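You operate a simulated robot arm through the tools that you are given. There is no shell and no other tool.

You run a simulated robot arm. Do the job below in one go: nothing can be reset, and whatever is moved stays where it is left.

## Task
Wipe the dusty leaf of the plant on the turntable.
Fine: turn the leaf to the room, wipe it with the washing sponge and lay that back; then turn the leaf to the wall again, clear of passing sleeves. Where these are worked on the way, their far stop is far enough and under half their travel is too little: plant turntable. What is to be rubbed or washed off counts as gone when no trace of it is left.

Only the result counts: the job must be done as asked and must still hold three seconds after the hand-in. Knocking over, shifting, dropping, spilling or breaking anything else fails it.

## Robot
A 6-joint arm with a two-finger parallel gripper, fixed in place. Base frame: the origin is on the floor under the middle of its stand, x ahead of it, y to its left, z up. Readings come in m, degrees, newtons and seconds.
With the tool pointing down near the work surface it reaches from about 0.18 to 0.84 m from the base axis. Its first joint turns from -166.0 to 166.0 degrees. Payload 3.91 kg.
The tool frame sits at the grasp point between the pads (the TCP): z along the fingers, y along the line on which they close. The tips reach 0.03 m beyond it. The gripper opens to 0.11 m. The fingers are 0.02 m wide and 0.01 m thick; the gripper's body (0.048 by 0.112 m) begins 0.055 m behind the TCP.
Orientation is that of the tool frame in the base frame, as a unit quaternion [x, y, z, w]. With the fingers straight down and closing along the base's y, the tool's x points along the base's -x, its y along +y and its z along -z.

## Interface
- The arm moves only by the tool apply_moves. Its argument "plan" is a list of rows, each a list of 6 numbers: the shift along the base's x, y, z in m, then the turn, a rotation vector about the base's x, y, z in degrees. In form: [[tx, ty, tz, ax, ay, az], ...]. A call has 1 to 20 rows; each row shifts and turns the commanded pose from where the row before left it. "jaw" is the finger opening in m, from 0 to 0.11, set as the call begins (left out, the last holds). Rows are played at 5 a second. More than 0.05 m and 8.6 degrees between two rows, or a gripper value outside its range, and nothing of the call is played. A pose out of reach is approached as far as the arm can. The call stops where the force on the tool passes 90 N (or 10 N more than at its start, if that is more) or the arm is blocked; 0.2 s more then pass. The fingers move at their own pace (about 0.108 m/s each) and stop on an object; they squeeze with about 26 N. The grip force told is the motor's: it shows also when the fingers shut on nothing. Time passes only in rows, and 0.2 s behind the last, so rows that do not move let the fingers close. The reply holds the time, the measured pose of the TCP, the force on the tool along the base axes, the opening and the grip force, in the units named above and with some noise, with the torque about the TCP (base axes, N m) and any sound that the robot's microphone picked up.
- Cameras (640 x 400 px; columns grow to the right, rows downward): "scene" is fixed at [0.0489, -0.501, 1.6022]; the picture's right is [0.51, -0.86, 0.00], its down [-0.74, -0.44, -0.51] and it looks along [0.44, 0.26, -0.86] (base axes); focal length 336 px, centre (320, 200). "wrist" rides on the gripper at [0.077, 0.007, -0.114] in the tool frame; the picture's right is [-0.09, 1.00, 0.00], its down [-0.80, -0.07, -0.59] and it looks along [-0.59, -0.05, 0.80] (tool axes); focal length 270 px, centre (320, 200). There is no depth. A picture from a camera that has moved, and an enlarged one, comes with that camera's place and axes in the base frame and with its lens.
- grab_frame(camera): a new picture of that camera. No time passes.
- slide_trunk(by): slides the trunk up (or, below 0, down) by that many m; the arm rides with it, the base frame stays. It gives what a move gives, with no picture.
- inspect(camera, box): a new picture of the part [left, top, right, bottom] of that camera's present view, enlarged. No time passes.
- job_done(): hands the job in; it is judged then, once.

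Places have to be worked out from the pictures, the camera data and where the tool is seen. Open the gripper and draw the arm clear of the work before you hand the job in, unless the task says otherwise.

The tools are called as name(argument=value, ...) on one line, values as JSON. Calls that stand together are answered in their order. apply_moves: Moves the arm, as the interface text tells. Its arguments: {"type":"object","properties":{"plan":{"type":"array","items":{"type":"array","items":{"type":"number"}}},"jaw":{"type":"number"}},"required":["plan"]} The other tools are called the same way: slide_trunk (by) moves the trunk up or down; grab_frame (camera) takes a picture; inspect (camera, box) takes an enlarged picture of a part of a camera's view; job_done () hands the job in.

At the start:

```text
clock: 0.0
eef_pos: [0.2234, -0.2812, 1.2918]
tool_rot: [0.0, 1.0, 0.0, 0.0]
ft_force: [-0.5, 0.5, 0.4]
wrist_torque: [0.0, 0.0, -0.01]
gripper_width: 0.1099
grasp_force: 0.2
trunk travel left (down, up): [-0.475, 0.065]
```

scene: 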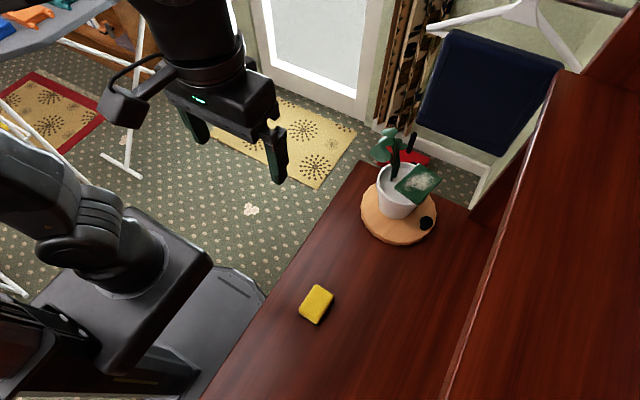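
wrist: 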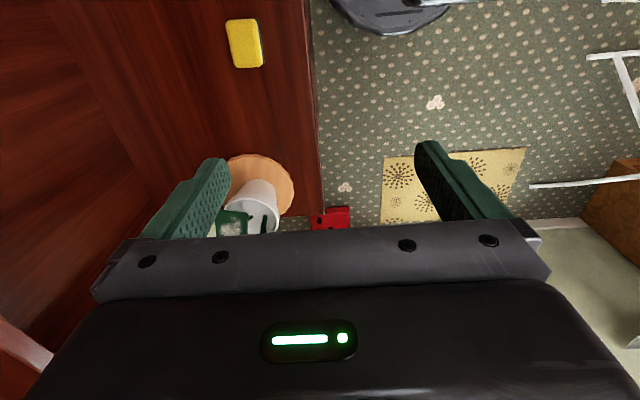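

I start by looking closer at the plant, the turntable and the sponge from the scene camera.

inspect(camera="scene", box=[340, 110, 480, 260])

inspect(camera="scene", box=[270, 260, 370, 340])

inspect(camera="wrist", box=[200, 0, 360, 240])

```text
2.67 times, centred on (410, 185) of scene
camera zoom: at [0.0489, -0.501, 1.6022], right [0.51, -0.86, 0.0], down [-0.74, -0.44, -0.51], along [0.44, 0.26, -0.86], focal length 895 px, centre (80, 240)
```

zoom: 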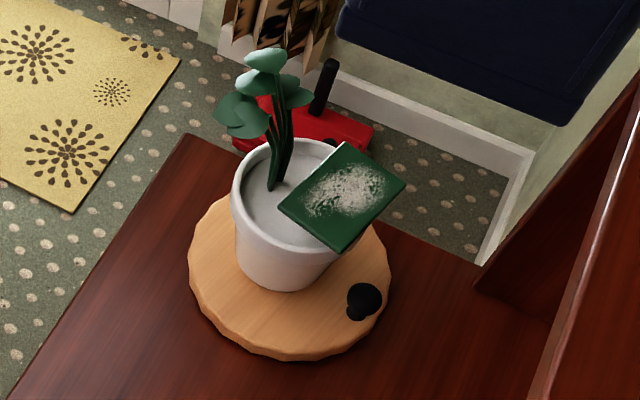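

```text
5.00 times, centred on (320, 300) of scene
camera zoom: at [0.0489, -0.501, 1.6022], right [0.51, -0.86, 0.0], down [-0.74, -0.44, -0.51], along [0.44, 0.26, -0.86], focal length 1679 px, centre (320, -300)
```

zoom: 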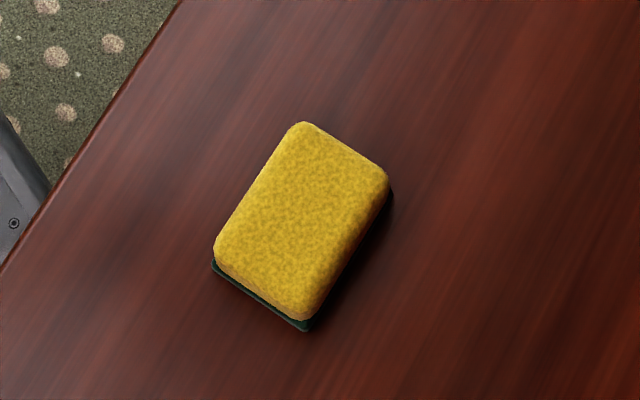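

```text
1.67 times, centred on (280, 120) of wrist
camera zoom: at [0.1474, -0.2742, 1.4064], right [0.09, 1.0, 0.0], down [0.8, -0.07, 0.59], along [0.59, -0.05, -0.8], focal length 450 px, centre (387, 333)
```

zoom: 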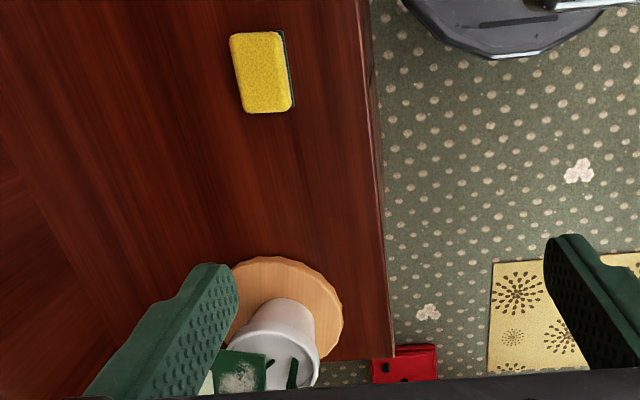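

The sponge triangulates to about (0.194, -0.407, 0.878) and the turntable centre to about (0.487, -0.46), with its knob on the wall side. I look at the left part of the wrist view and the right part of the scene view to locate the back board before moving.

inspect(camera="wrist", box=[0, 0, 240, 400])

inspect(camera="scene", box=[400, 0, 640, 400])

```text
1.00 times, centred on (120, 200) of wrist (not enlarged: the box is as wide or as high as the picture)
camera zoom: at [0.1474, -0.2742, 1.4064], right [0.09, 1.0, 0.0], down [0.8, -0.07, 0.59], along [0.59, -0.05, -0.8], focal length 270 px, centre (520, 200)
```

zoom: 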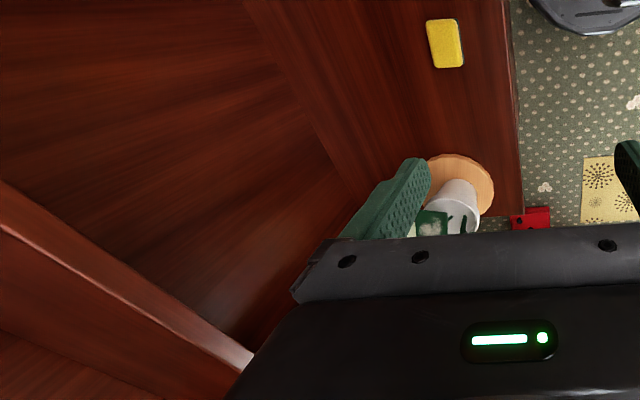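

```text
1.00 times, centred on (520, 200) of scene (not enlarged: the box is as wide or as high as the picture)
camera zoom: at [0.0489, -0.501, 1.6022], right [0.51, -0.86, 0.0], down [-0.74, -0.44, -0.51], along [0.44, 0.26, -0.86], focal length 336 px, centre (120, 200)
```

zoom: 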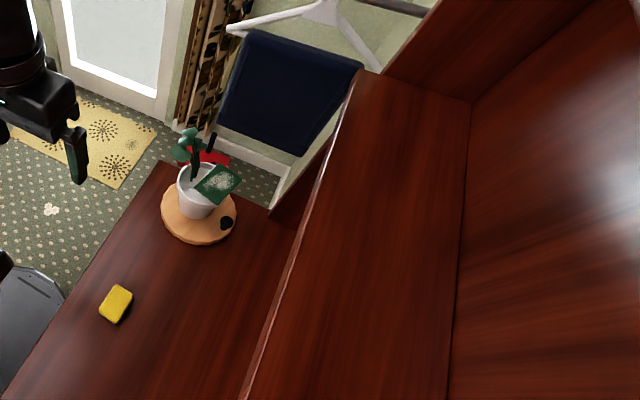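

There is an upper shelf with its front edge near y≈-0.59 at z≈1.27–1.29, and the back board is at y≈-0.75. The desk front edge is at y≈-0.305 and the desk top at z≈0.85. I bring the hand, still high, in front of the plant to see it with the wrist camera.

apply_moves(plan=[[0.015, -0.03, 0, 0, 0, 0], [0.015, -0.03, 0, 0, 0, 0], [0.015, -0.03, 0, 0, 0, 0], [0.015, -0.03, 0, 0, 0, 0], [0.015, -0.03, 0, 0, 0, 0]], jaw=0.11)

grab_frame(camera="wrist")

grab_frame(camera="scene")

```text
clock: 1.2
eef_pos: [0.2995, -0.4284, 1.2893]
tool_rot: [-0.001, 1.0, 0.0, 0.0]
ft_force: [0.9, 0.8, -0.4]
wrist_torque: [0.01, 0.01, -0.03]
gripper_width: 0.1101
grasp_force: 0.1
trunk travel left (down, up): [-0.475, 0.065]
```

```text
taken
camera wrist: at [0.2237, -0.4232, 1.4046], right [0.09, 1.0, 0.0], down [0.8, -0.07, 0.59], along [0.59, -0.05, -0.8], focal length 270 px, centre (320, 200)
```

wrist: 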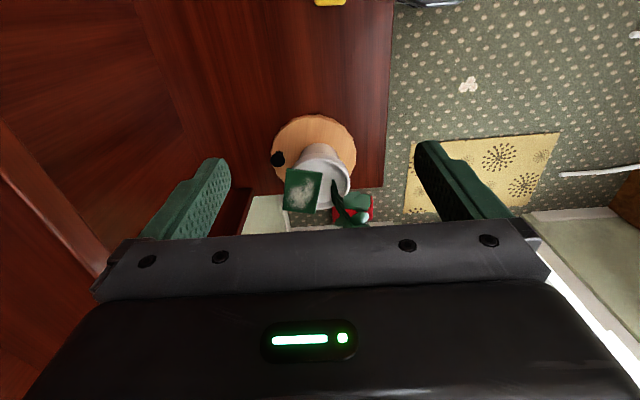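

```text
taken
```

scene: 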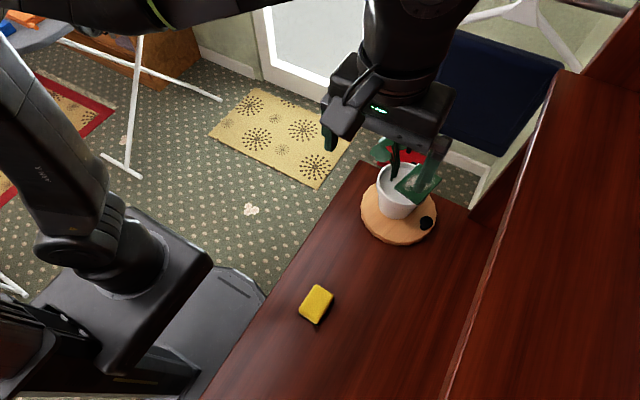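

The wrist camera now sees the plant well between the fingers. I enlarge that area for exact positions of disc, knob and leaf.

inspect(camera="wrist", box=[230, 90, 400, 240])

inspect(camera="scene", box=[340, 120, 480, 260])

```text
2.67 times, centred on (315, 165) of wrist
camera zoom: at [0.2237, -0.4232, 1.4046], right [0.09, 1.0, 0.0], down [0.8, -0.07, 0.59], along [0.59, -0.05, -0.8], focal length 721 px, centre (333, 293)
```

zoom: 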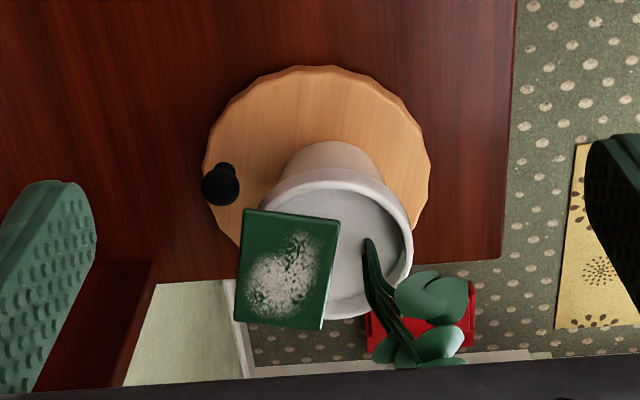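

```text
2.86 times, centred on (410, 190) of scene
camera zoom: at [0.0489, -0.501, 1.6022], right [0.51, -0.86, 0.0], down [-0.74, -0.44, -0.51], along [0.44, 0.26, -0.86], focal length 959 px, centre (63, 229)
```

zoom: 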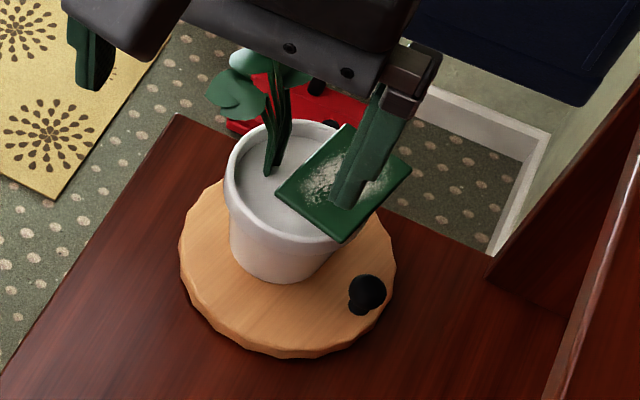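

The leaf triangulates to roughly (0.50, -0.48, 1.0), near-horizontal, over the pot's wall side. The knob ball is at about (0.48, -0.534, 0.90) and the axis near (0.486, -0.462). I lean the tool and lower it back from the plant to get a side view for heights and tilt.

apply_moves(plan=[[-0.008, -0.005, -0.04, 0, -7, 0], [-0.008, -0.005, -0.04, 0, -7, 0], [-0.008, -0.005, -0.04, 0, -7, 0], [-0.008, -0.005, -0.04, 0, -7, 0], [-0.008, -0.005, -0.04, 0, -7, 0], [-0.008, -0.005, -0.04, 0, -7, 0]])

grab_frame(camera="wrist")

grab_frame(camera="scene")

```text
clock: 2.6
eef_pos: [0.2516, -0.4603, 1.0506]
tool_rot: [0.0, 0.933, 0.0, 0.359]
ft_force: [0.7, -0.5, 0.6]
wrist_torque: [-0.04, 0.0, 0.0]
gripper_width: 0.1097
grasp_force: 0.1
trunk travel left (down, up): [-0.475, 0.065]
```

```text
taken
camera wrist: at [0.1193, -0.4536, 1.083], right [0.07, 1.0, 0.06], down [0.2, -0.07, 0.98], along [0.98, -0.05, -0.2], focal length 270 px, centre (320, 200)
```

wrist: 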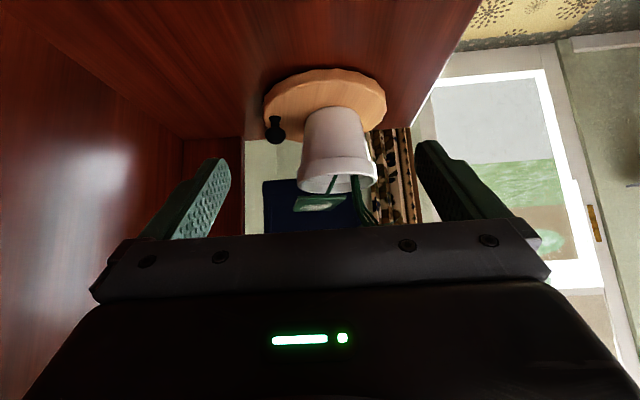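

```text
taken
```

scene: 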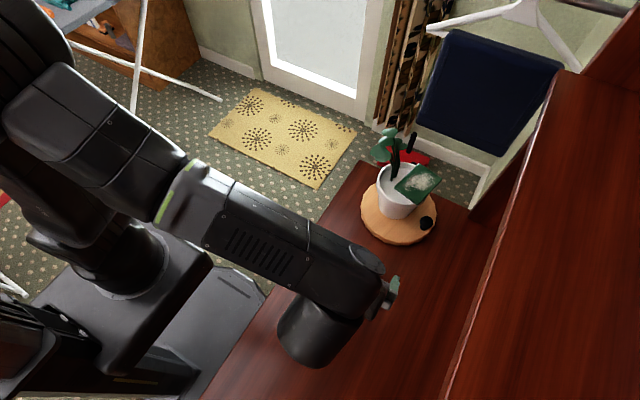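

inspect(camera="wrist", box=[240, 50, 420, 235])

```text
2.16 times, centred on (330, 142) of wrist
camera zoom: at [0.1193, -0.4536, 1.083], right [0.07, 1.0, 0.06], down [0.2, -0.07, 0.98], along [0.98, -0.05, -0.2], focal length 584 px, centre (298, 324)
```

zoom: 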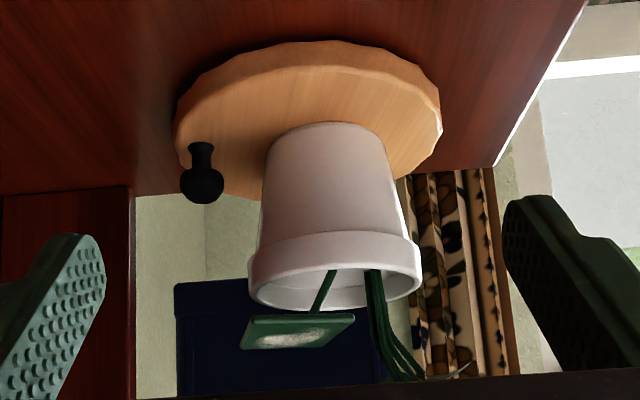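

Side view: the leaf is level, with its top at z≈1.012, about 0.09 × 0.06 m, and its outer edge about 5 cm from the axis. The knob ball centre is at about (0.479, -0.533, 0.908) with radius ~0.014, and the disc top is at ≈0.88. I turn the hand about its own axis so the camera is on the wall side and go to a pre-approach point in front of the knob with the jaw nearly closed.

apply_moves(plan=[[0.012, -0.0072, -0.0034, -5.474, 0, 6.08], [0.012, -0.0072, -0.0034, -5.474, 0, 6.08], [0.012, -0.0072, -0.0034, -5.474, 0, 6.08], [0.012, -0.0072, -0.0034, -5.474, 0, 6.08], [0.012, -0.0072, -0.0034, -5.474, 0, 6.08], [0.012, -0.0072, -0.0034, -5.474, 0, 6.08], [0.012, -0.0072, -0.0034, -5.474, 0, 6.08], [0.012, -0.0072, -0.0034, -5.474, 0, 6.08], [0.012, -0.0072, -0.0034, -5.474, 0, 6.08], [0.012, -0.0072, -0.0034, -5.474, 0, 6.08], [0.012, -0.0072, -0.0034, -5.474, 0, 6.08]], jaw=0.042)

grab_frame(camera="wrist")

grab_frame(camera="scene")

```text
clock: 5.0
eef_pos: [0.4036, -0.5475, 1.0352]
tool_rot: [-0.658, 0.666, -0.245, 0.25]
ft_force: [0.5, 0.2, -1.3]
wrist_torque: [0.03, 0.03, -0.01]
gripper_width: 0.0422
grasp_force: 0.1
out of reach, approached as far as the arm can: row 11
trunk travel left (down, up): [-0.475, 0.065]
```

```text
taken
camera wrist: at [0.3252, -0.626, 1.1164], right [-0.75, 0.1, -0.65], down [-0.33, 0.8, 0.5], along [0.57, 0.59, -0.57], focal length 270 px, centre (320, 200)
```

wrist: 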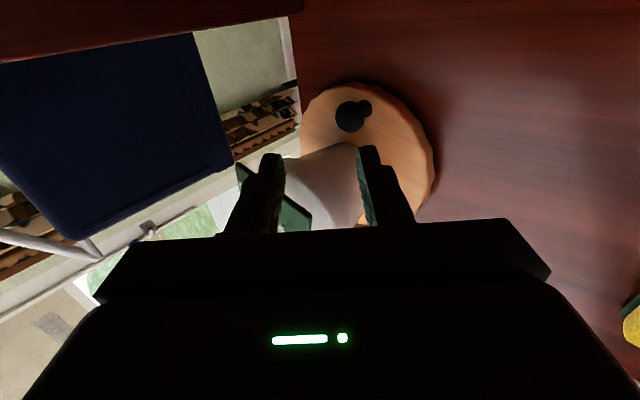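

```text
taken
```

scene: 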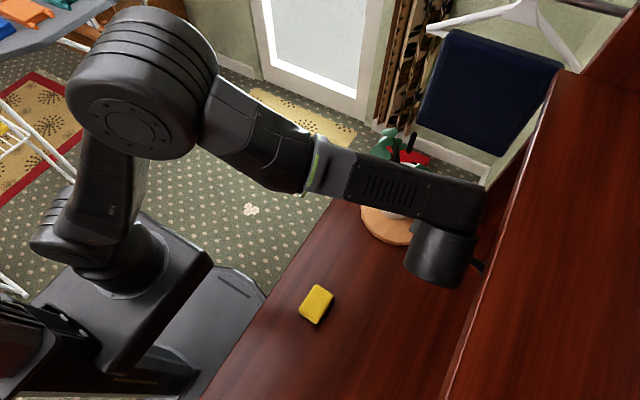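

The arm reports the last row out of reach and sits about 2 cm beyond the commanded point, though the orientation is as wanted. I play a still row to see where the commanded pose really is.

apply_moves(plan=[[0, 0, 0, 0, 0, 0], [0, 0, 0, 0, 0, 0]])

inspect(camera="scene", box=[340, 120, 540, 320])

```text
clock: 5.6
eef_pos: [0.4043, -0.5479, 1.0371]
tool_rot: [-0.657, 0.667, -0.245, 0.25]
ft_force: [0.2, -0.2, -0.8]
wrist_torque: [-0.07, -0.04, -0.01]
gripper_width: 0.042
grasp_force: 0.1
trunk travel left (down, up): [-0.475, 0.065]
```

```text
2.00 times, centred on (440, 220) of scene
camera zoom: at [0.0489, -0.501, 1.6022], right [0.51, -0.86, 0.0], down [-0.74, -0.44, -0.51], along [0.44, 0.26, -0.86], focal length 672 px, centre (80, 160)
```

zoom: 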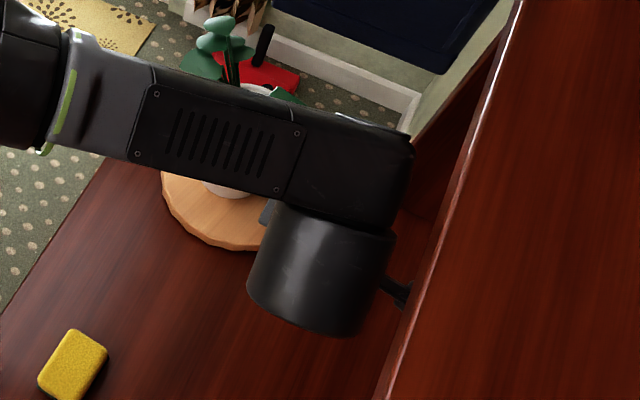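

The still row was accepted, so the commanded pose is now where the hand is. The wrist view gives the knob again at (0.479, -0.533, 0.908), which confirms it. I move closer along the approach line and watch for reach problems.

apply_moves(plan=[[0.005, 0.003, -0.017, 0, 0, 0], [0.005, 0.002, -0.017, 0, 0, 0], [0.005, 0.002, -0.017, 0, 0, 0], [0.005, 0.002, -0.017, 0, 0, 0]], jaw=0.038)

grab_frame(camera="wrist")

grab_frame(camera="scene")

```text
clock: 6.6
eef_pos: [0.4522, -0.5524, 0.9948]
tool_rot: [-0.66, 0.663, -0.25, 0.251]
ft_force: [-0.2, -0.1, 0.2]
wrist_torque: [0.02, -0.04, 0.0]
gripper_width: 0.0379
grasp_force: 0.0
out of reach, approached as far as the arm can: row 1, 2, 3, 4
trunk travel left (down, up): [-0.475, 0.065]
```

```text
taken
camera wrist: at [0.3726, -0.63, 1.0755], right [-0.74, 0.09, -0.66], down [-0.34, 0.8, 0.5], along [0.57, 0.59, -0.56], focal length 270 px, centre (320, 200)
```

wrist: 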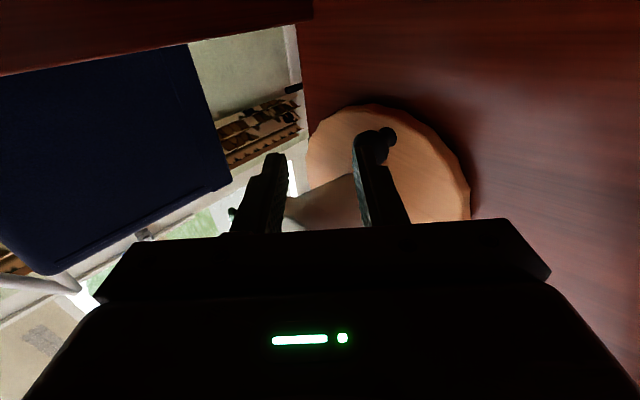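

```text
taken
```

scene: 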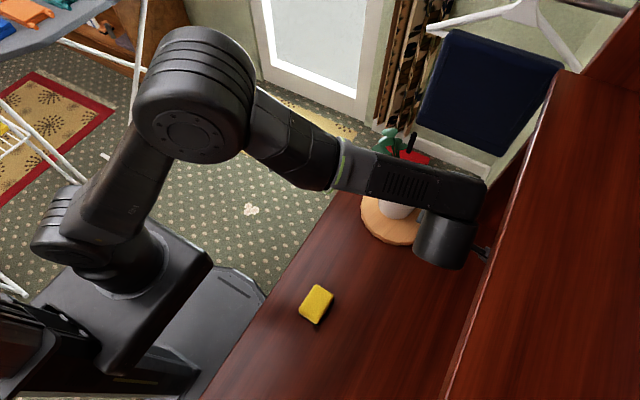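

The deviations began exactly with the last 8° of hand yaw, so the last wrist joint is likely at its stop. I turn the hand back about its own axis by 20° and move back to the approach line.

apply_moves(plan=[[-0.01, 0.004, 0, 4.4, 0, -5.0], [-0.01, 0.004, 0, 4.4, 0, -5.0], [-0.009, 0.004, 0, 4.4, 0, -5.0]])

grab_frame(camera="wrist")

```text
clock: 7.4
eef_pos: [0.4228, -0.5404, 0.9939]
tool_rot: [-0.535, 0.765, -0.207, 0.292]
ft_force: [-0.5, -0.5, -0.4]
wrist_torque: [-0.01, -0.03, 0.03]
gripper_width: 0.0381
grasp_force: 0.1
trunk travel left (down, up): [-0.475, 0.065]
```

```text
taken
camera wrist: at [0.3232, -0.6098, 1.0569], right [-0.67, 0.42, -0.61], down [-0.14, 0.73, 0.67], along [0.73, 0.54, -0.43], focal length 270 px, centre (320, 200)
```

wrist: 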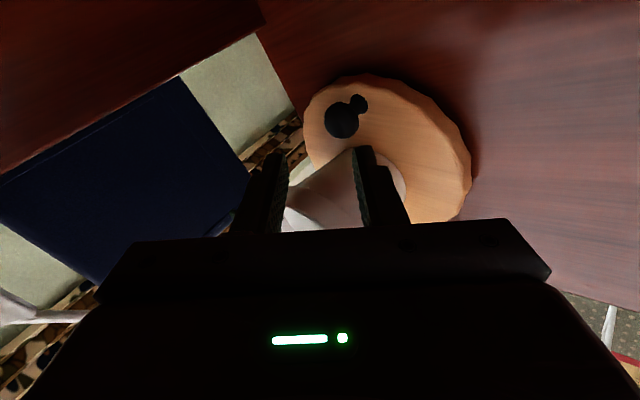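

The hand now reaches the commanded pose exactly. I come onto the axis line to the knob, then look again before sliding the tips over it.

apply_moves(plan=[[0.004, 0.0005, -0.0165, 0, 0, 0], [0.004, 0.0005, -0.0165, 0, 0, 0], [0.00668, 0, -0.00743, 0, 0, 0], [0.00668, 0, -0.00743, 0, 0, 0]], jaw=0.038)

inspect(camera="wrist", box=[220, 60, 480, 240])

inspect(camera="scene", box=[340, 110, 520, 290])

```text
clock: 8.4
eef_pos: [0.4436, -0.5387, 0.9472]
tool_rot: [-0.535, 0.765, -0.206, 0.293]
ft_force: [0.6, 1.0, -0.6]
wrist_torque: [0.01, 0.02, -0.04]
gripper_width: 0.0378
grasp_force: 0.0
trunk travel left (down, up): [-0.475, 0.065]
```

```text
2.22 times, centred on (350, 150) of wrist
camera zoom: at [0.3454, -0.6093, 1.0089], right [-0.67, 0.42, -0.61], down [-0.14, 0.73, 0.67], along [0.73, 0.54, -0.43], focal length 601 px, centre (253, 311)
```

zoom: 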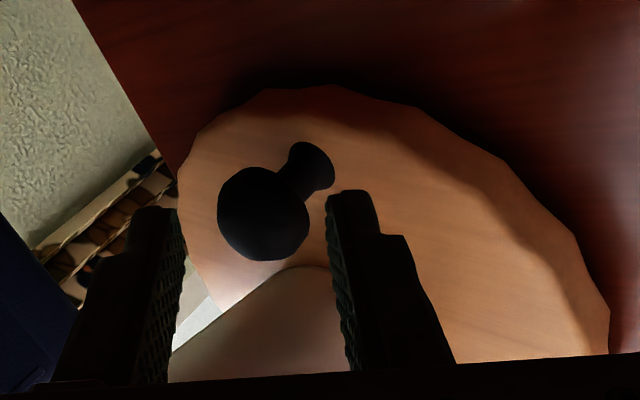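

```text
2.22 times, centred on (430, 200) of scene
camera zoom: at [0.0489, -0.501, 1.6022], right [0.51, -0.86, 0.0], down [-0.74, -0.44, -0.51], along [0.44, 0.26, -0.86], focal length 746 px, centre (76, 200)
```

zoom: 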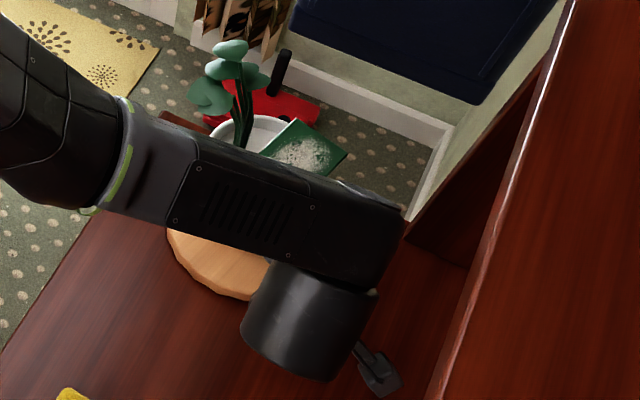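

The knob ball sits centred between the fingertips in view. I slide the tips over it along the tool axis for the last 3 cm.

apply_moves(plan=[[0.0052, 0, -0.0058, 0, 0, 0], [0.0052, 0, -0.0058, 0, 0, 0], [0.005, 0, -0.0058, 0, 0, 0], [0.005, 0, -0.0058, 0, 0, 0]])

inspect(camera="wrist", box=[220, 60, 480, 240])

inspect(camera="scene", box=[340, 110, 520, 290])

```text
clock: 9.4
eef_pos: [0.4637, -0.5395, 0.9263]
tool_rot: [-0.535, 0.765, -0.209, 0.292]
ft_force: [-1.8, -4.2, 10.2]
wrist_torque: [-0.17, 0.08, 0.0]
gripper_width: 0.0348
grasp_force: 0.0
trunk travel left (down, up): [-0.475, 0.065]
```

```text
2.22 times, centred on (350, 150) of wrist
camera zoom: at [0.3651, -0.6099, 0.9888], right [-0.67, 0.42, -0.61], down [-0.14, 0.73, 0.66], along [0.73, 0.53, -0.43], focal length 601 px, centre (253, 311)
```

zoom: 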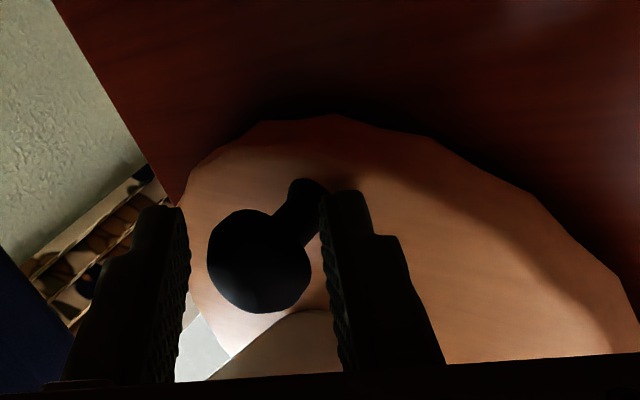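

```text
2.22 times, centred on (430, 200) of scene
camera zoom: at [0.0489, -0.501, 1.6022], right [0.51, -0.86, 0.0], down [-0.74, -0.44, -0.51], along [0.44, 0.26, -0.86], focal length 746 px, centre (76, 200)
```

zoom: 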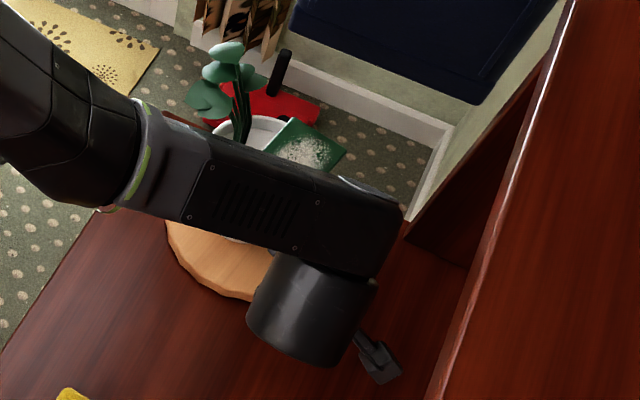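

A 10 N upward push and a slightly narrowed jaw show the lower fingertip touching the disc. I back off 6 mm along the axis and close on the ball.

apply_moves(plan=[[-0.004, 0, 0.0045, 0, 0, 0], [0, 0, 0, 0, 0, 0]])

apply_moves(plan=[[0, 0, 0, 0, 0, 0], [0, 0, 0, 0, 0, 0], [0, 0, 0, 0, 0, 0]], jaw=0.01)

inspect(camera="wrist", box=[220, 60, 480, 240])

```text
clock: 10.0
eef_pos: [0.4611, -0.5385, 0.9268]
tool_rot: [-0.535, 0.765, -0.206, 0.293]
ft_force: [0.6, -0.5, 0.6]
wrist_torque: [0.01, 0.05, -0.01]
gripper_width: 0.0375
grasp_force: 0.1
trunk travel left (down, up): [-0.475, 0.065]
```

```text
clock: 10.8
eef_pos: [0.4616, -0.5384, 0.9268]
tool_rot: [-0.536, 0.765, -0.205, 0.292]
ft_force: [-3.8, 4.4, -7.4]
wrist_torque: [0.29, -0.15, 0.43]
gripper_width: 0.0313
grasp_force: 44.6
trunk travel left (down, up): [-0.475, 0.065]
```

```text
2.22 times, centred on (350, 150) of wrist
camera zoom: at [0.3619, -0.6083, 0.9895], right [-0.67, 0.42, -0.6], down [-0.14, 0.73, 0.67], along [0.72, 0.54, -0.43], focal length 601 px, centre (253, 311)
```

zoom: 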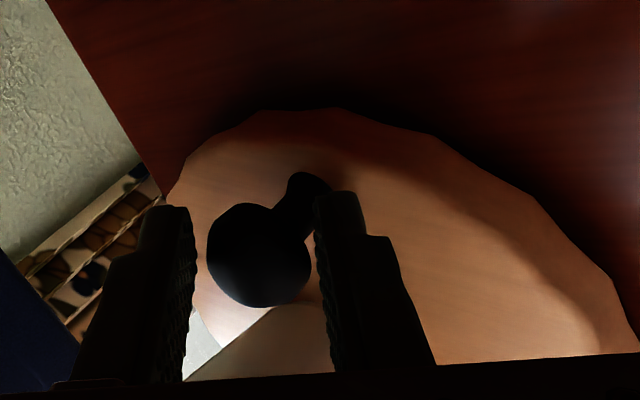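

The ball is gripped (jaw 0.031). I test the turning direction with a small step toward -x (clockwise seen from above).

apply_moves(plan=[[-0.002, 0.0002, 0, 0, 0, 0], [-0.002, 0.0003, 0, 0, 0, 0], [0, 0, 0, 0, 0, 0]])

inspect(camera="scene", box=[340, 110, 520, 290])

```text
clock: 11.6
eef_pos: [0.4589, -0.5376, 0.9269]
tool_rot: [-0.535, 0.765, -0.207, 0.293]
ft_force: [17.1, 7.2, -7.7]
wrist_torque: [-0.52, 0.06, -1.01]
gripper_width: 0.0317
grasp_force: 44.9
trunk travel left (down, up): [-0.475, 0.065]
```

```text
2.22 times, centred on (430, 200) of scene
camera zoom: at [0.0489, -0.501, 1.6022], right [0.51, -0.86, 0.0], down [-0.74, -0.44, -0.51], along [0.44, 0.26, -0.86], focal length 746 px, centre (76, 200)
```

zoom: 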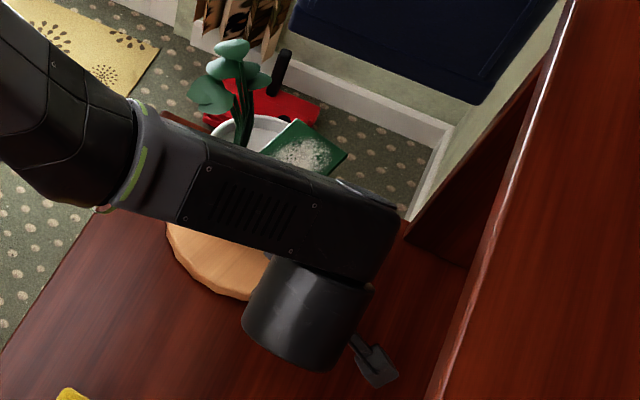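

Moving -x built up 21 N and nothing moved, so this may be the stop. I go back and try +x (counter-clockwise) by the same amount.

apply_moves(plan=[[0.002, -0.0003, 0, 0, 0, 0], [0.002, -0.0002, 0, 0, 0, 0], [0.002, -0.0002, 0, 0, 0, 0], [0.002, -0.0002, 0, 0, 0, 0], [0, 0, 0, 0, 0, 0]])

inspect(camera="scene", box=[340, 110, 520, 290])

```text
clock: 12.8
eef_pos: [0.4641, -0.5391, 0.9254]
tool_rot: [-0.535, 0.766, -0.206, 0.292]
ft_force: [-14.6, 9.5, -15.6]
wrist_torque: [0.48, 0.12, 1.41]
gripper_width: 0.0316
grasp_force: 45.1
trunk travel left (down, up): [-0.475, 0.065]
```

```text
2.22 times, centred on (430, 200) of scene
camera zoom: at [0.0489, -0.501, 1.6022], right [0.51, -0.86, 0.0], down [-0.74, -0.44, -0.51], along [0.44, 0.26, -0.86], focal length 746 px, centre (76, 200)
```

zoom: 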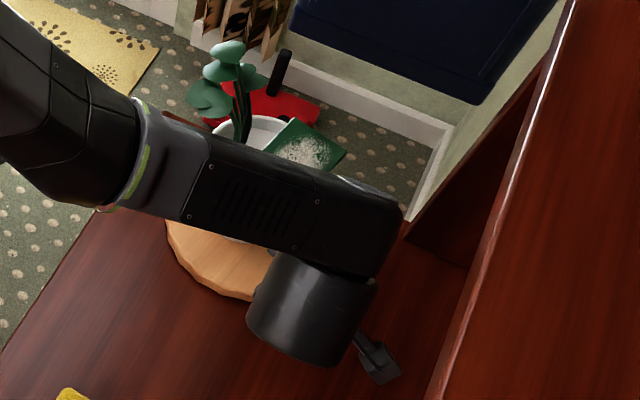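

Both directions show some resistance (about 11 N this way), which may just be turntable friction. I continue +x in small steps to see whether it breaks loose.

apply_moves(plan=[[0.002, -0.0002, 0, 0, 0, 0], [0.002, -0.0001, 0, 0, 0, 0], [0.002, -0.0001, 0, 0, 0, 0], [0, 0, 0, 0, 0, 0]])

inspect(camera="scene", box=[340, 110, 520, 290])

```text
clock: 13.8
eef_pos: [0.4695, -0.5415, 0.9271]
tool_rot: [-0.535, 0.766, -0.205, 0.292]
ft_force: [-17.1, -1.0, -21.6]
wrist_torque: [0.29, 0.27, 1.32]
gripper_width: 0.0317
grasp_force: 44.9
trunk travel left (down, up): [-0.475, 0.065]
```

```text
2.22 times, centred on (430, 200) of scene
camera zoom: at [0.0489, -0.501, 1.6022], right [0.51, -0.86, 0.0], down [-0.74, -0.44, -0.51], along [0.44, 0.26, -0.86], focal length 746 px, centre (76, 200)
```

zoom: 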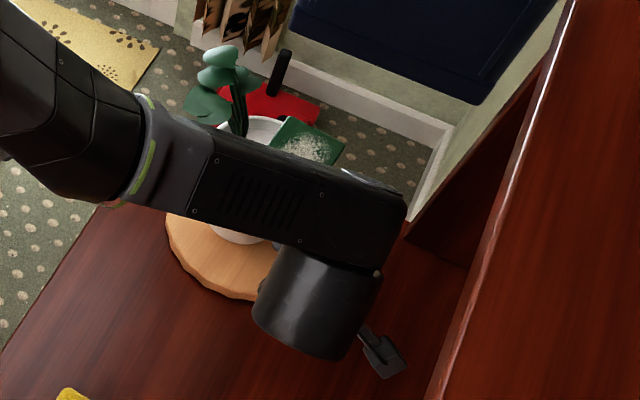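

The leaf and plant did rotate on this +x push (about 5°, ~15 N friction), whereas -x was firmly blocked, so the travel is counter-clockwise via the far (+x) side. The leaned grip cannot follow that way around the leaf. I release, back out, and will switch to pushing the knob with a vertical open hand from its trailing side.

apply_moves(plan=[[-0.002, 0, 0.002, 0, 0, 0], [-0.0107, 0, 0.0119, 0, 0, 0], [-0.0107, 0, 0.0119, 0, 0, 0], [-0.0107, 0, 0.0119, 0, 0, 0], [-0.0107, 0, 0.0119, 0, 0, 0], [-0.0107, 0, 0.0119, 0, 0, 0]], jaw=0.04)

inspect(camera="wrist", box=[220, 60, 480, 240])

grab_frame(camera="scene")

```text
clock: 15.2
eef_pos: [0.4169, -0.5394, 0.9901]
tool_rot: [-0.536, 0.765, -0.206, 0.292]
ft_force: [-0.4, 0.1, 1.4]
wrist_torque: [-0.02, 0.0, -0.01]
gripper_width: 0.0399
grasp_force: 0.1
trunk travel left (down, up): [-0.475, 0.065]
```

```text
2.22 times, centred on (350, 150) of wrist
camera zoom: at [0.3178, -0.61, 1.053], right [-0.67, 0.42, -0.61], down [-0.14, 0.73, 0.67], along [0.73, 0.54, -0.43], focal length 601 px, centre (253, 311)
```

zoom: 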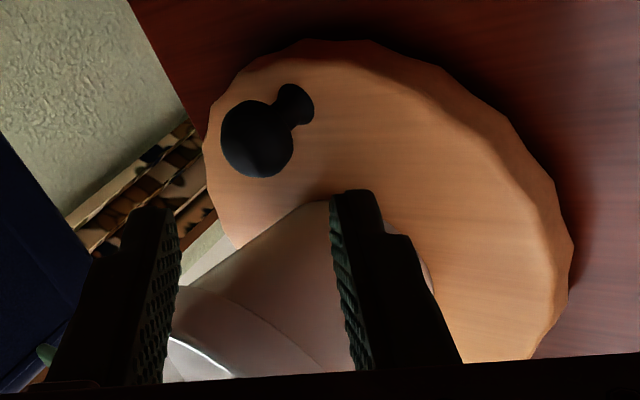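

```text
taken
```

scene: 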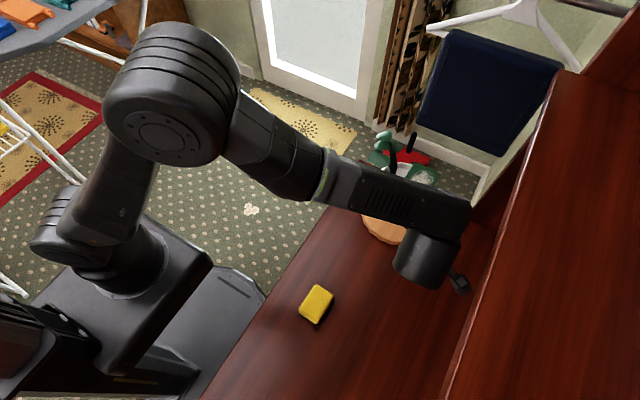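

The knob is now at about (0.495, -0.533), some 11° into the travel. I draw the hand back and up while rotating it to a nearly upright posture with the camera on the plant side.

apply_moves(plan=[[-0.0108, 0.0088, 0.0122, 5.21, 0, -5.8], [-0.0108, 0.0088, 0.0122, 5.21, 0, -5.8], [-0.0108, 0.0088, 0.0122, 5.21, 0, -5.8], [-0.0108, 0.0088, 0.0122, 5.21, 0, -5.8], [-0.0108, 0.0088, 0.0122, 5.21, 0, -5.8], [-0.0108, 0.0088, 0.0122, 5.21, 0, -5.8], [-0.0108, 0.0088, 0.0122, 5.21, 0, -5.8], [-0.0108, 0.0088, 0.0122, 5.21, 0, -5.8], [-0.0108, 0.0088, 0.0122, 5.21, 0, -5.8], [0, 0, 0.01, 0, 7.5, 0], [0, 0, 0.01, 0, 7.5, 0], [0, 0, 0.01, 0, 7.5, 0], [0, 0, 0.01, 0, 7.5, 0]], jaw=0.04)

grab_frame(camera="wrist")

grab_frame(camera="scene")

```text
clock: 18.0
eef_pos: [0.3179, -0.4601, 1.138]
tool_rot: [0.002, 0.995, 0.0, 0.101]
ft_force: [-0.1, 0.3, -0.3]
wrist_torque: [-0.02, 0.0, 0.0]
gripper_width: 0.0401
grasp_force: 0.1
trunk travel left (down, up): [-0.475, 0.065]
```

```text
taken
camera wrist: at [0.2209, -0.4534, 1.2334], right [0.09, 1.0, 0.02], down [0.66, -0.07, 0.74], along [0.74, -0.06, -0.67], focal length 270 px, centre (320, 200)
```

wrist: 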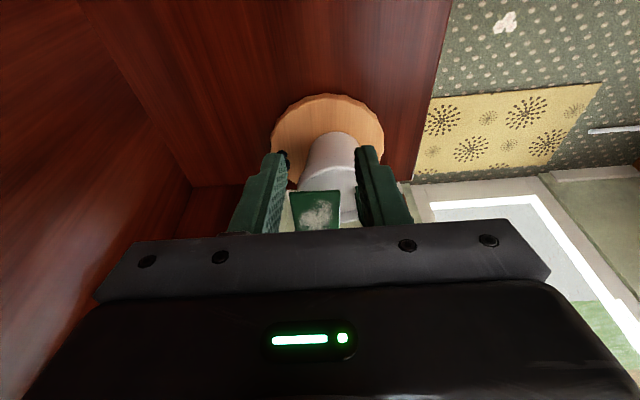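

```text
taken
```

scene: 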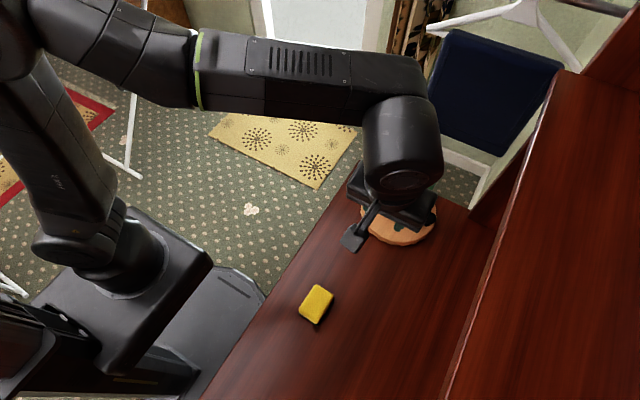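

The hand is upright-ish and the camera sees the desk end and side panel. I enlarge that part to place the panel, since the hand will sweep near it.

inspect(camera="wrist", box=[160, 70, 440, 235])

```text
2.29 times, centred on (300, 152) of wrist
camera zoom: at [0.2209, -0.4534, 1.2334], right [0.09, 1.0, 0.02], down [0.66, -0.07, 0.74], along [0.74, -0.06, -0.67], focal length 618 px, centre (366, 309)
```

zoom: 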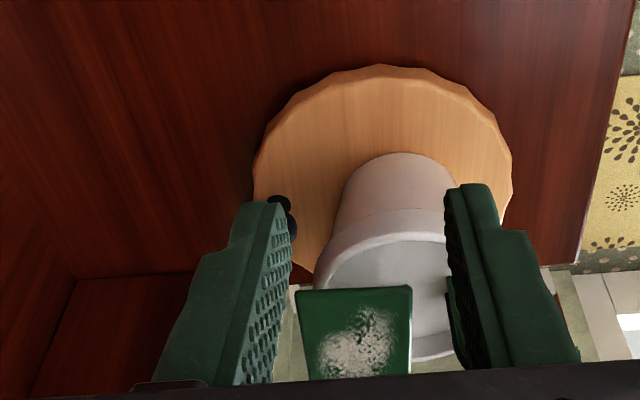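

The side panel's inner face is at x≈0.575 with its front near y≈-0.62, and the disc axis comes out at about (0.493, -0.462). I now yaw the hand 88° so its closing line lies along the knob's path, with only a slight lean.

apply_moves(plan=[[0, 0, 0, 0, 6, 0], [0, 0, 0, 0.836, 0, -7.956], [0, 0, 0, 0.836, 0, -7.956], [0, 0, 0, 0.836, 0, -7.956], [0, 0, 0, 0.836, 0, -7.956], [0, 0, 0, 0.836, 0, -7.956], [0, 0, 0, 0.836, 0, -7.956], [0, 0, 0, 0.836, 0, -7.956], [0, 0, 0, 0.836, 0, -7.956], [0, 0, 0, 0.836, 0, -7.956], [0, 0, 0, 0.836, 0, -7.956], [0, 0, 0, 0.836, 0, -7.956], [0, 0, 0, 5, 0, 0]], jaw=0.11)

grab_frame(camera="wrist")

grab_frame(camera="scene")

```text
clock: 20.8
eef_pos: [0.3203, -0.4603, 1.1372]
tool_rot: [0.697, 0.714, 0.07, 0.004]
ft_force: [-0.1, -0.5, 0.0]
wrist_torque: [0.04, 0.01, 0.02]
gripper_width: 0.1101
grasp_force: 0.1
trunk travel left (down, up): [-0.475, 0.065]
```

```text
taken
camera wrist: at [0.3138, -0.3953, 1.2586], right [0.99, -0.07, 0.1], down [-0.11, -0.85, 0.51], along [0.05, -0.52, -0.86], focal length 270 px, centre (320, 200)
```

wrist: 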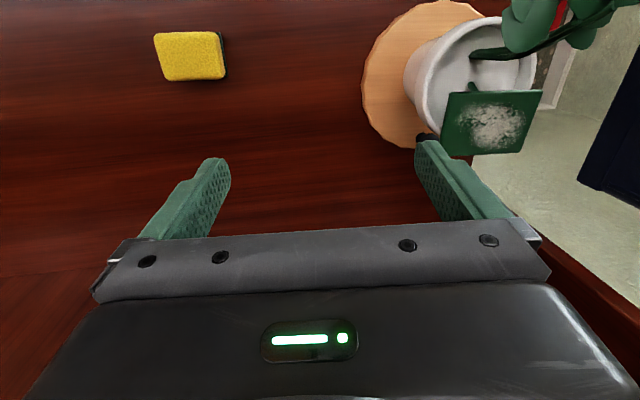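

```text
taken
```

scene: 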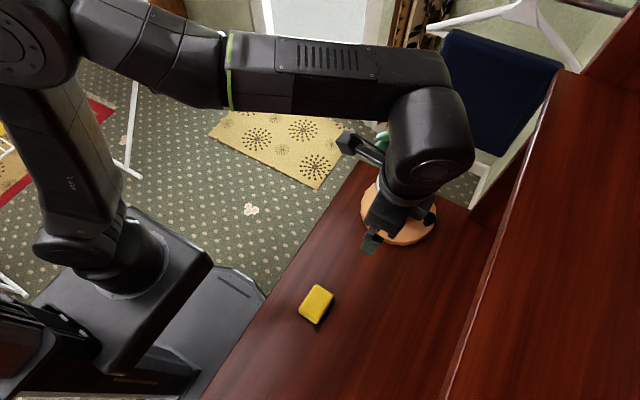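

From this view the leaf spans x 0.4525–0.544 and y −0.45 to −0.512, and the axis is near (0.495, −0.462). I descend beside the turntable first, so the wrist stays under the shelf edge, then shift toward the wall to line up behind the knob.

apply_moves(plan=[[0.005, -0.0041, -0.0312, 0, 0, 0], [0.005, -0.0041, -0.0312, 0, 0, 0], [0.005, -0.0041, -0.0312, 0, 0, 0], [0.005, -0.0041, -0.0312, 0, 0, 0], [0.005, -0.0041, -0.0312, 0, 0, 0], [0.005, -0.0041, -0.0312, 0, 0, 0]])

grab_frame(camera="scene")

grab_frame(camera="wrist")

```text
clock: 22.2
eef_pos: [0.3478, -0.4872, 0.9495]
tool_rot: [0.695, 0.716, 0.069, 0.004]
ft_force: [-0.3, 0.6, 0.3]
wrist_torque: [-0.03, 0.02, 0.0]
gripper_width: 0.1102
grasp_force: 0.1
trunk travel left (down, up): [-0.475, 0.065]
```

```text
taken
```

scene: 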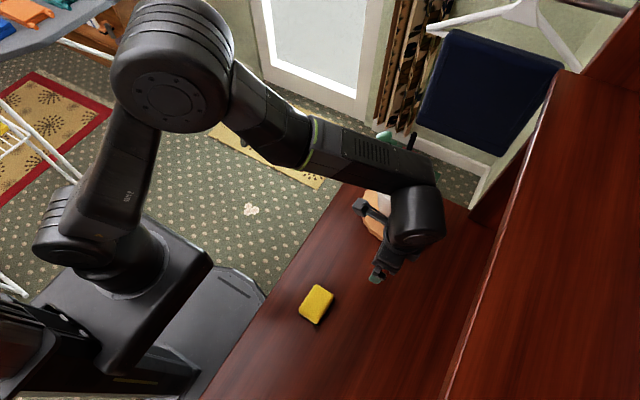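

```text
taken
camera wrist: at [0.3417, -0.4213, 1.0711], right [0.99, -0.06, 0.1], down [-0.11, -0.85, 0.51], along [0.05, -0.52, -0.85], focal length 270 px, centre (320, 200)
```

wrist: 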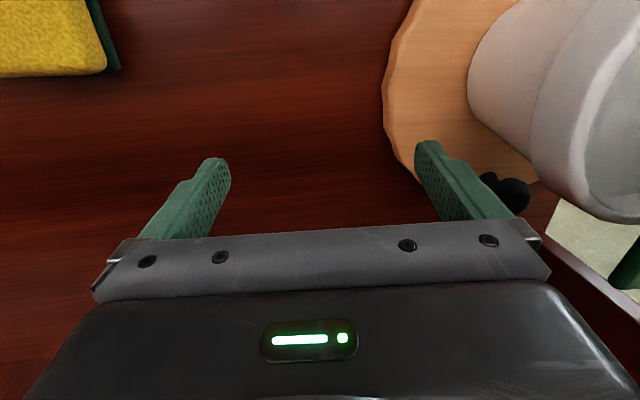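

The forearm slopes well clear above the plant, and the knob reads (0.492, -0.531). I shift toward the wall and down to working height, still short of the knob.

apply_moves(plan=[[0.003, -0.0185, -0.0118, 0, 0, 0], [0.003, -0.0185, -0.0118, 0, 0, 0], [0.003, -0.0185, -0.0118, 0, 0, 0], [0.009, 0, 0, 0, 0, 0], [0.009, 0, 0, 0, 0, 0], [0.009, 0, 0, 0, 0, 0], [0.009, 0, 0, 0, 0, 0]])

grab_frame(camera="scene")

grab_frame(camera="wrist")

```text
clock: 23.8
eef_pos: [0.3934, -0.5403, 0.9131]
tool_rot: [0.695, 0.715, 0.069, 0.005]
ft_force: [1.0, 0.0, -0.6]
wrist_torque: [-0.01, 0.01, 0.02]
gripper_width: 0.11
grasp_force: 0.1
trunk travel left (down, up): [-0.475, 0.065]
```

```text
taken
```

scene: 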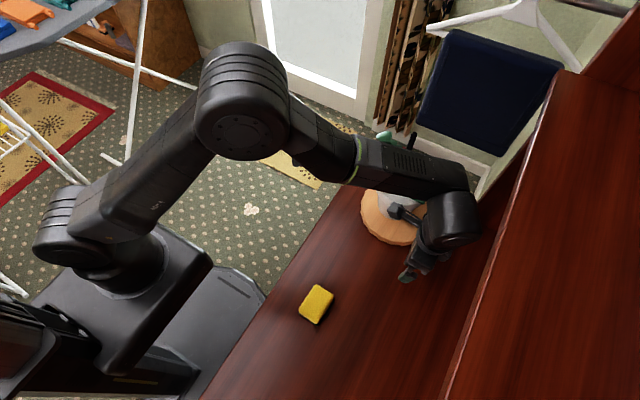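

```text
taken
camera wrist: at [0.3879, -0.4745, 1.0357], right [0.99, -0.06, 0.1], down [-0.11, -0.85, 0.51], along [0.05, -0.52, -0.85], focal length 270 px, centre (320, 200)
```

wrist: 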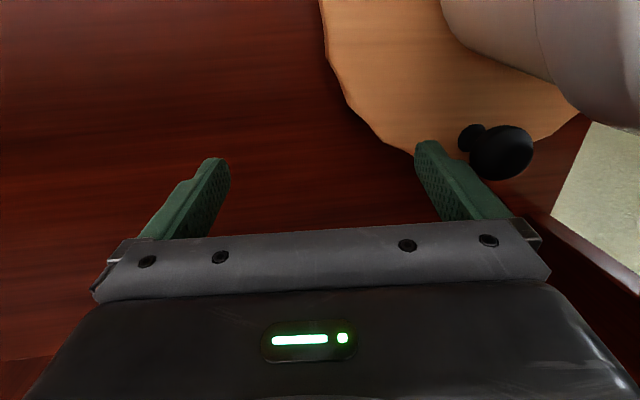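

The knob is ball-centre (0.4945, -0.534) and the leading finger's outer face is about 2 cm short of it. I close that gap and start the arc about (0.495, -0.462) with two 5° steps, turning the hand with it.

apply_moves(plan=[[0.007, 0, 0, 0, 0, 0], [0.007, 0, 0, 0, 0, 0], [0.006, 0, 0, 0, 0, 0], [0.0071, -0.0068, 0, 0, 0, 5], [0.0077, -0.0062, 0, 0, 0, 5]])

grab_frame(camera="wrist")

inspect(camera="scene", box=[340, 110, 520, 290])

```text
clock: 25.0
eef_pos: [0.4232, -0.551, 0.9156]
tool_rot: [0.63, 0.773, 0.069, -0.003]
ft_force: [-34.3, 19.9, -3.5]
wrist_torque: [0.19, 0.64, 1.67]
gripper_width: 0.0953
grasp_force: 0.0
trunk travel left (down, up): [-0.475, 0.065]
```

```text
taken
camera wrist: at [0.4061, -0.4876, 1.0371], right [0.99, 0.11, 0.09], down [0.05, -0.86, 0.51], along [0.14, -0.5, -0.86], focal length 270 px, centre (320, 200)
```

wrist: 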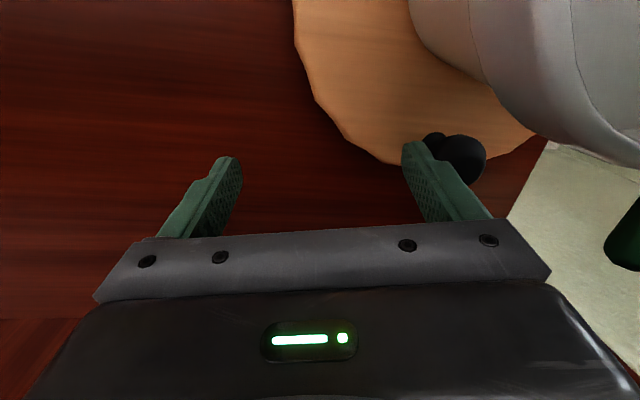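

```text
2.22 times, centred on (430, 200) of scene
camera zoom: at [0.0489, -0.501, 1.6022], right [0.51, -0.86, 0.0], down [-0.74, -0.44, -0.51], along [0.44, 0.26, -0.86], focal length 746 px, centre (76, 200)
```

zoom: 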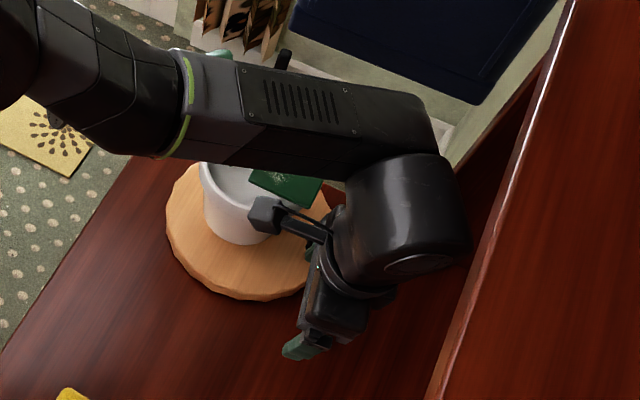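

The knob has moved about 4°, but the force is 34 N and the finger is yielding (jaw 0.095). I hold still for a moment to see whether it relaxes, to tell drag from friction.

apply_moves(plan=[[0, 0, 0, 0, 0, 0], [0, 0, 0, 0, 0, 0], [0, 0, 0, 0, 0, 0]])

inspect(camera="wrist", box=[360, 80, 560, 240])

inspect(camera="scene", box=[340, 110, 520, 290])

```text
clock: 25.8
eef_pos: [0.4242, -0.5517, 0.9173]
tool_rot: [0.631, 0.772, 0.07, -0.003]
ft_force: [-36.9, 17.2, -10.2]
wrist_torque: [0.08, 1.0, 1.56]
gripper_width: 0.0933
grasp_force: 0.0
trunk travel left (down, up): [-0.475, 0.065]
```

```text
2.50 times, centred on (460, 160) of wrist
camera zoom: at [0.4071, -0.4879, 1.0372], right [0.99, 0.11, 0.1], down [0.04, -0.86, 0.51], along [0.14, -0.5, -0.86], focal length 676 px, centre (-30, 300)
```

zoom: 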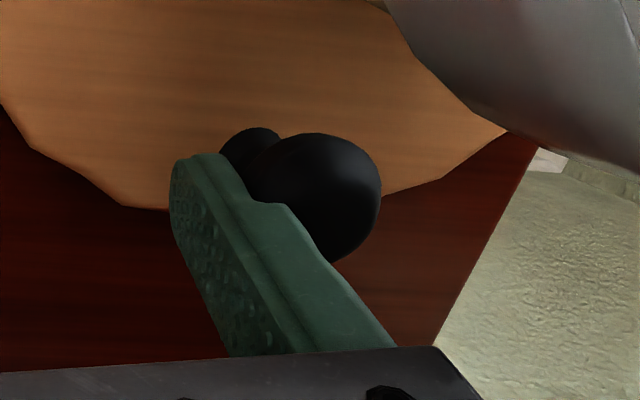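

```text
2.22 times, centred on (430, 200) of scene
camera zoom: at [0.0489, -0.501, 1.6022], right [0.51, -0.86, 0.0], down [-0.74, -0.44, -0.51], along [0.44, 0.26, -0.86], focal length 746 px, centre (76, 200)
```

zoom: 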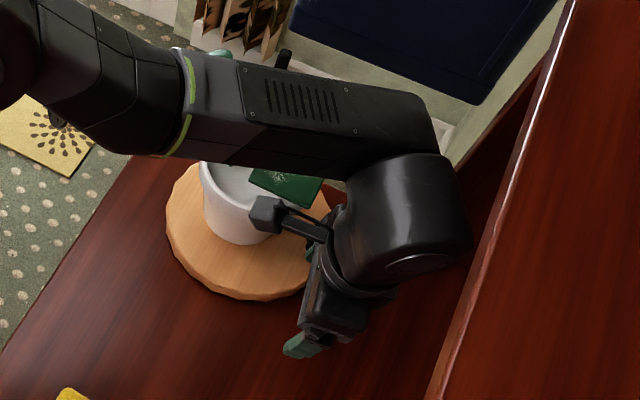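

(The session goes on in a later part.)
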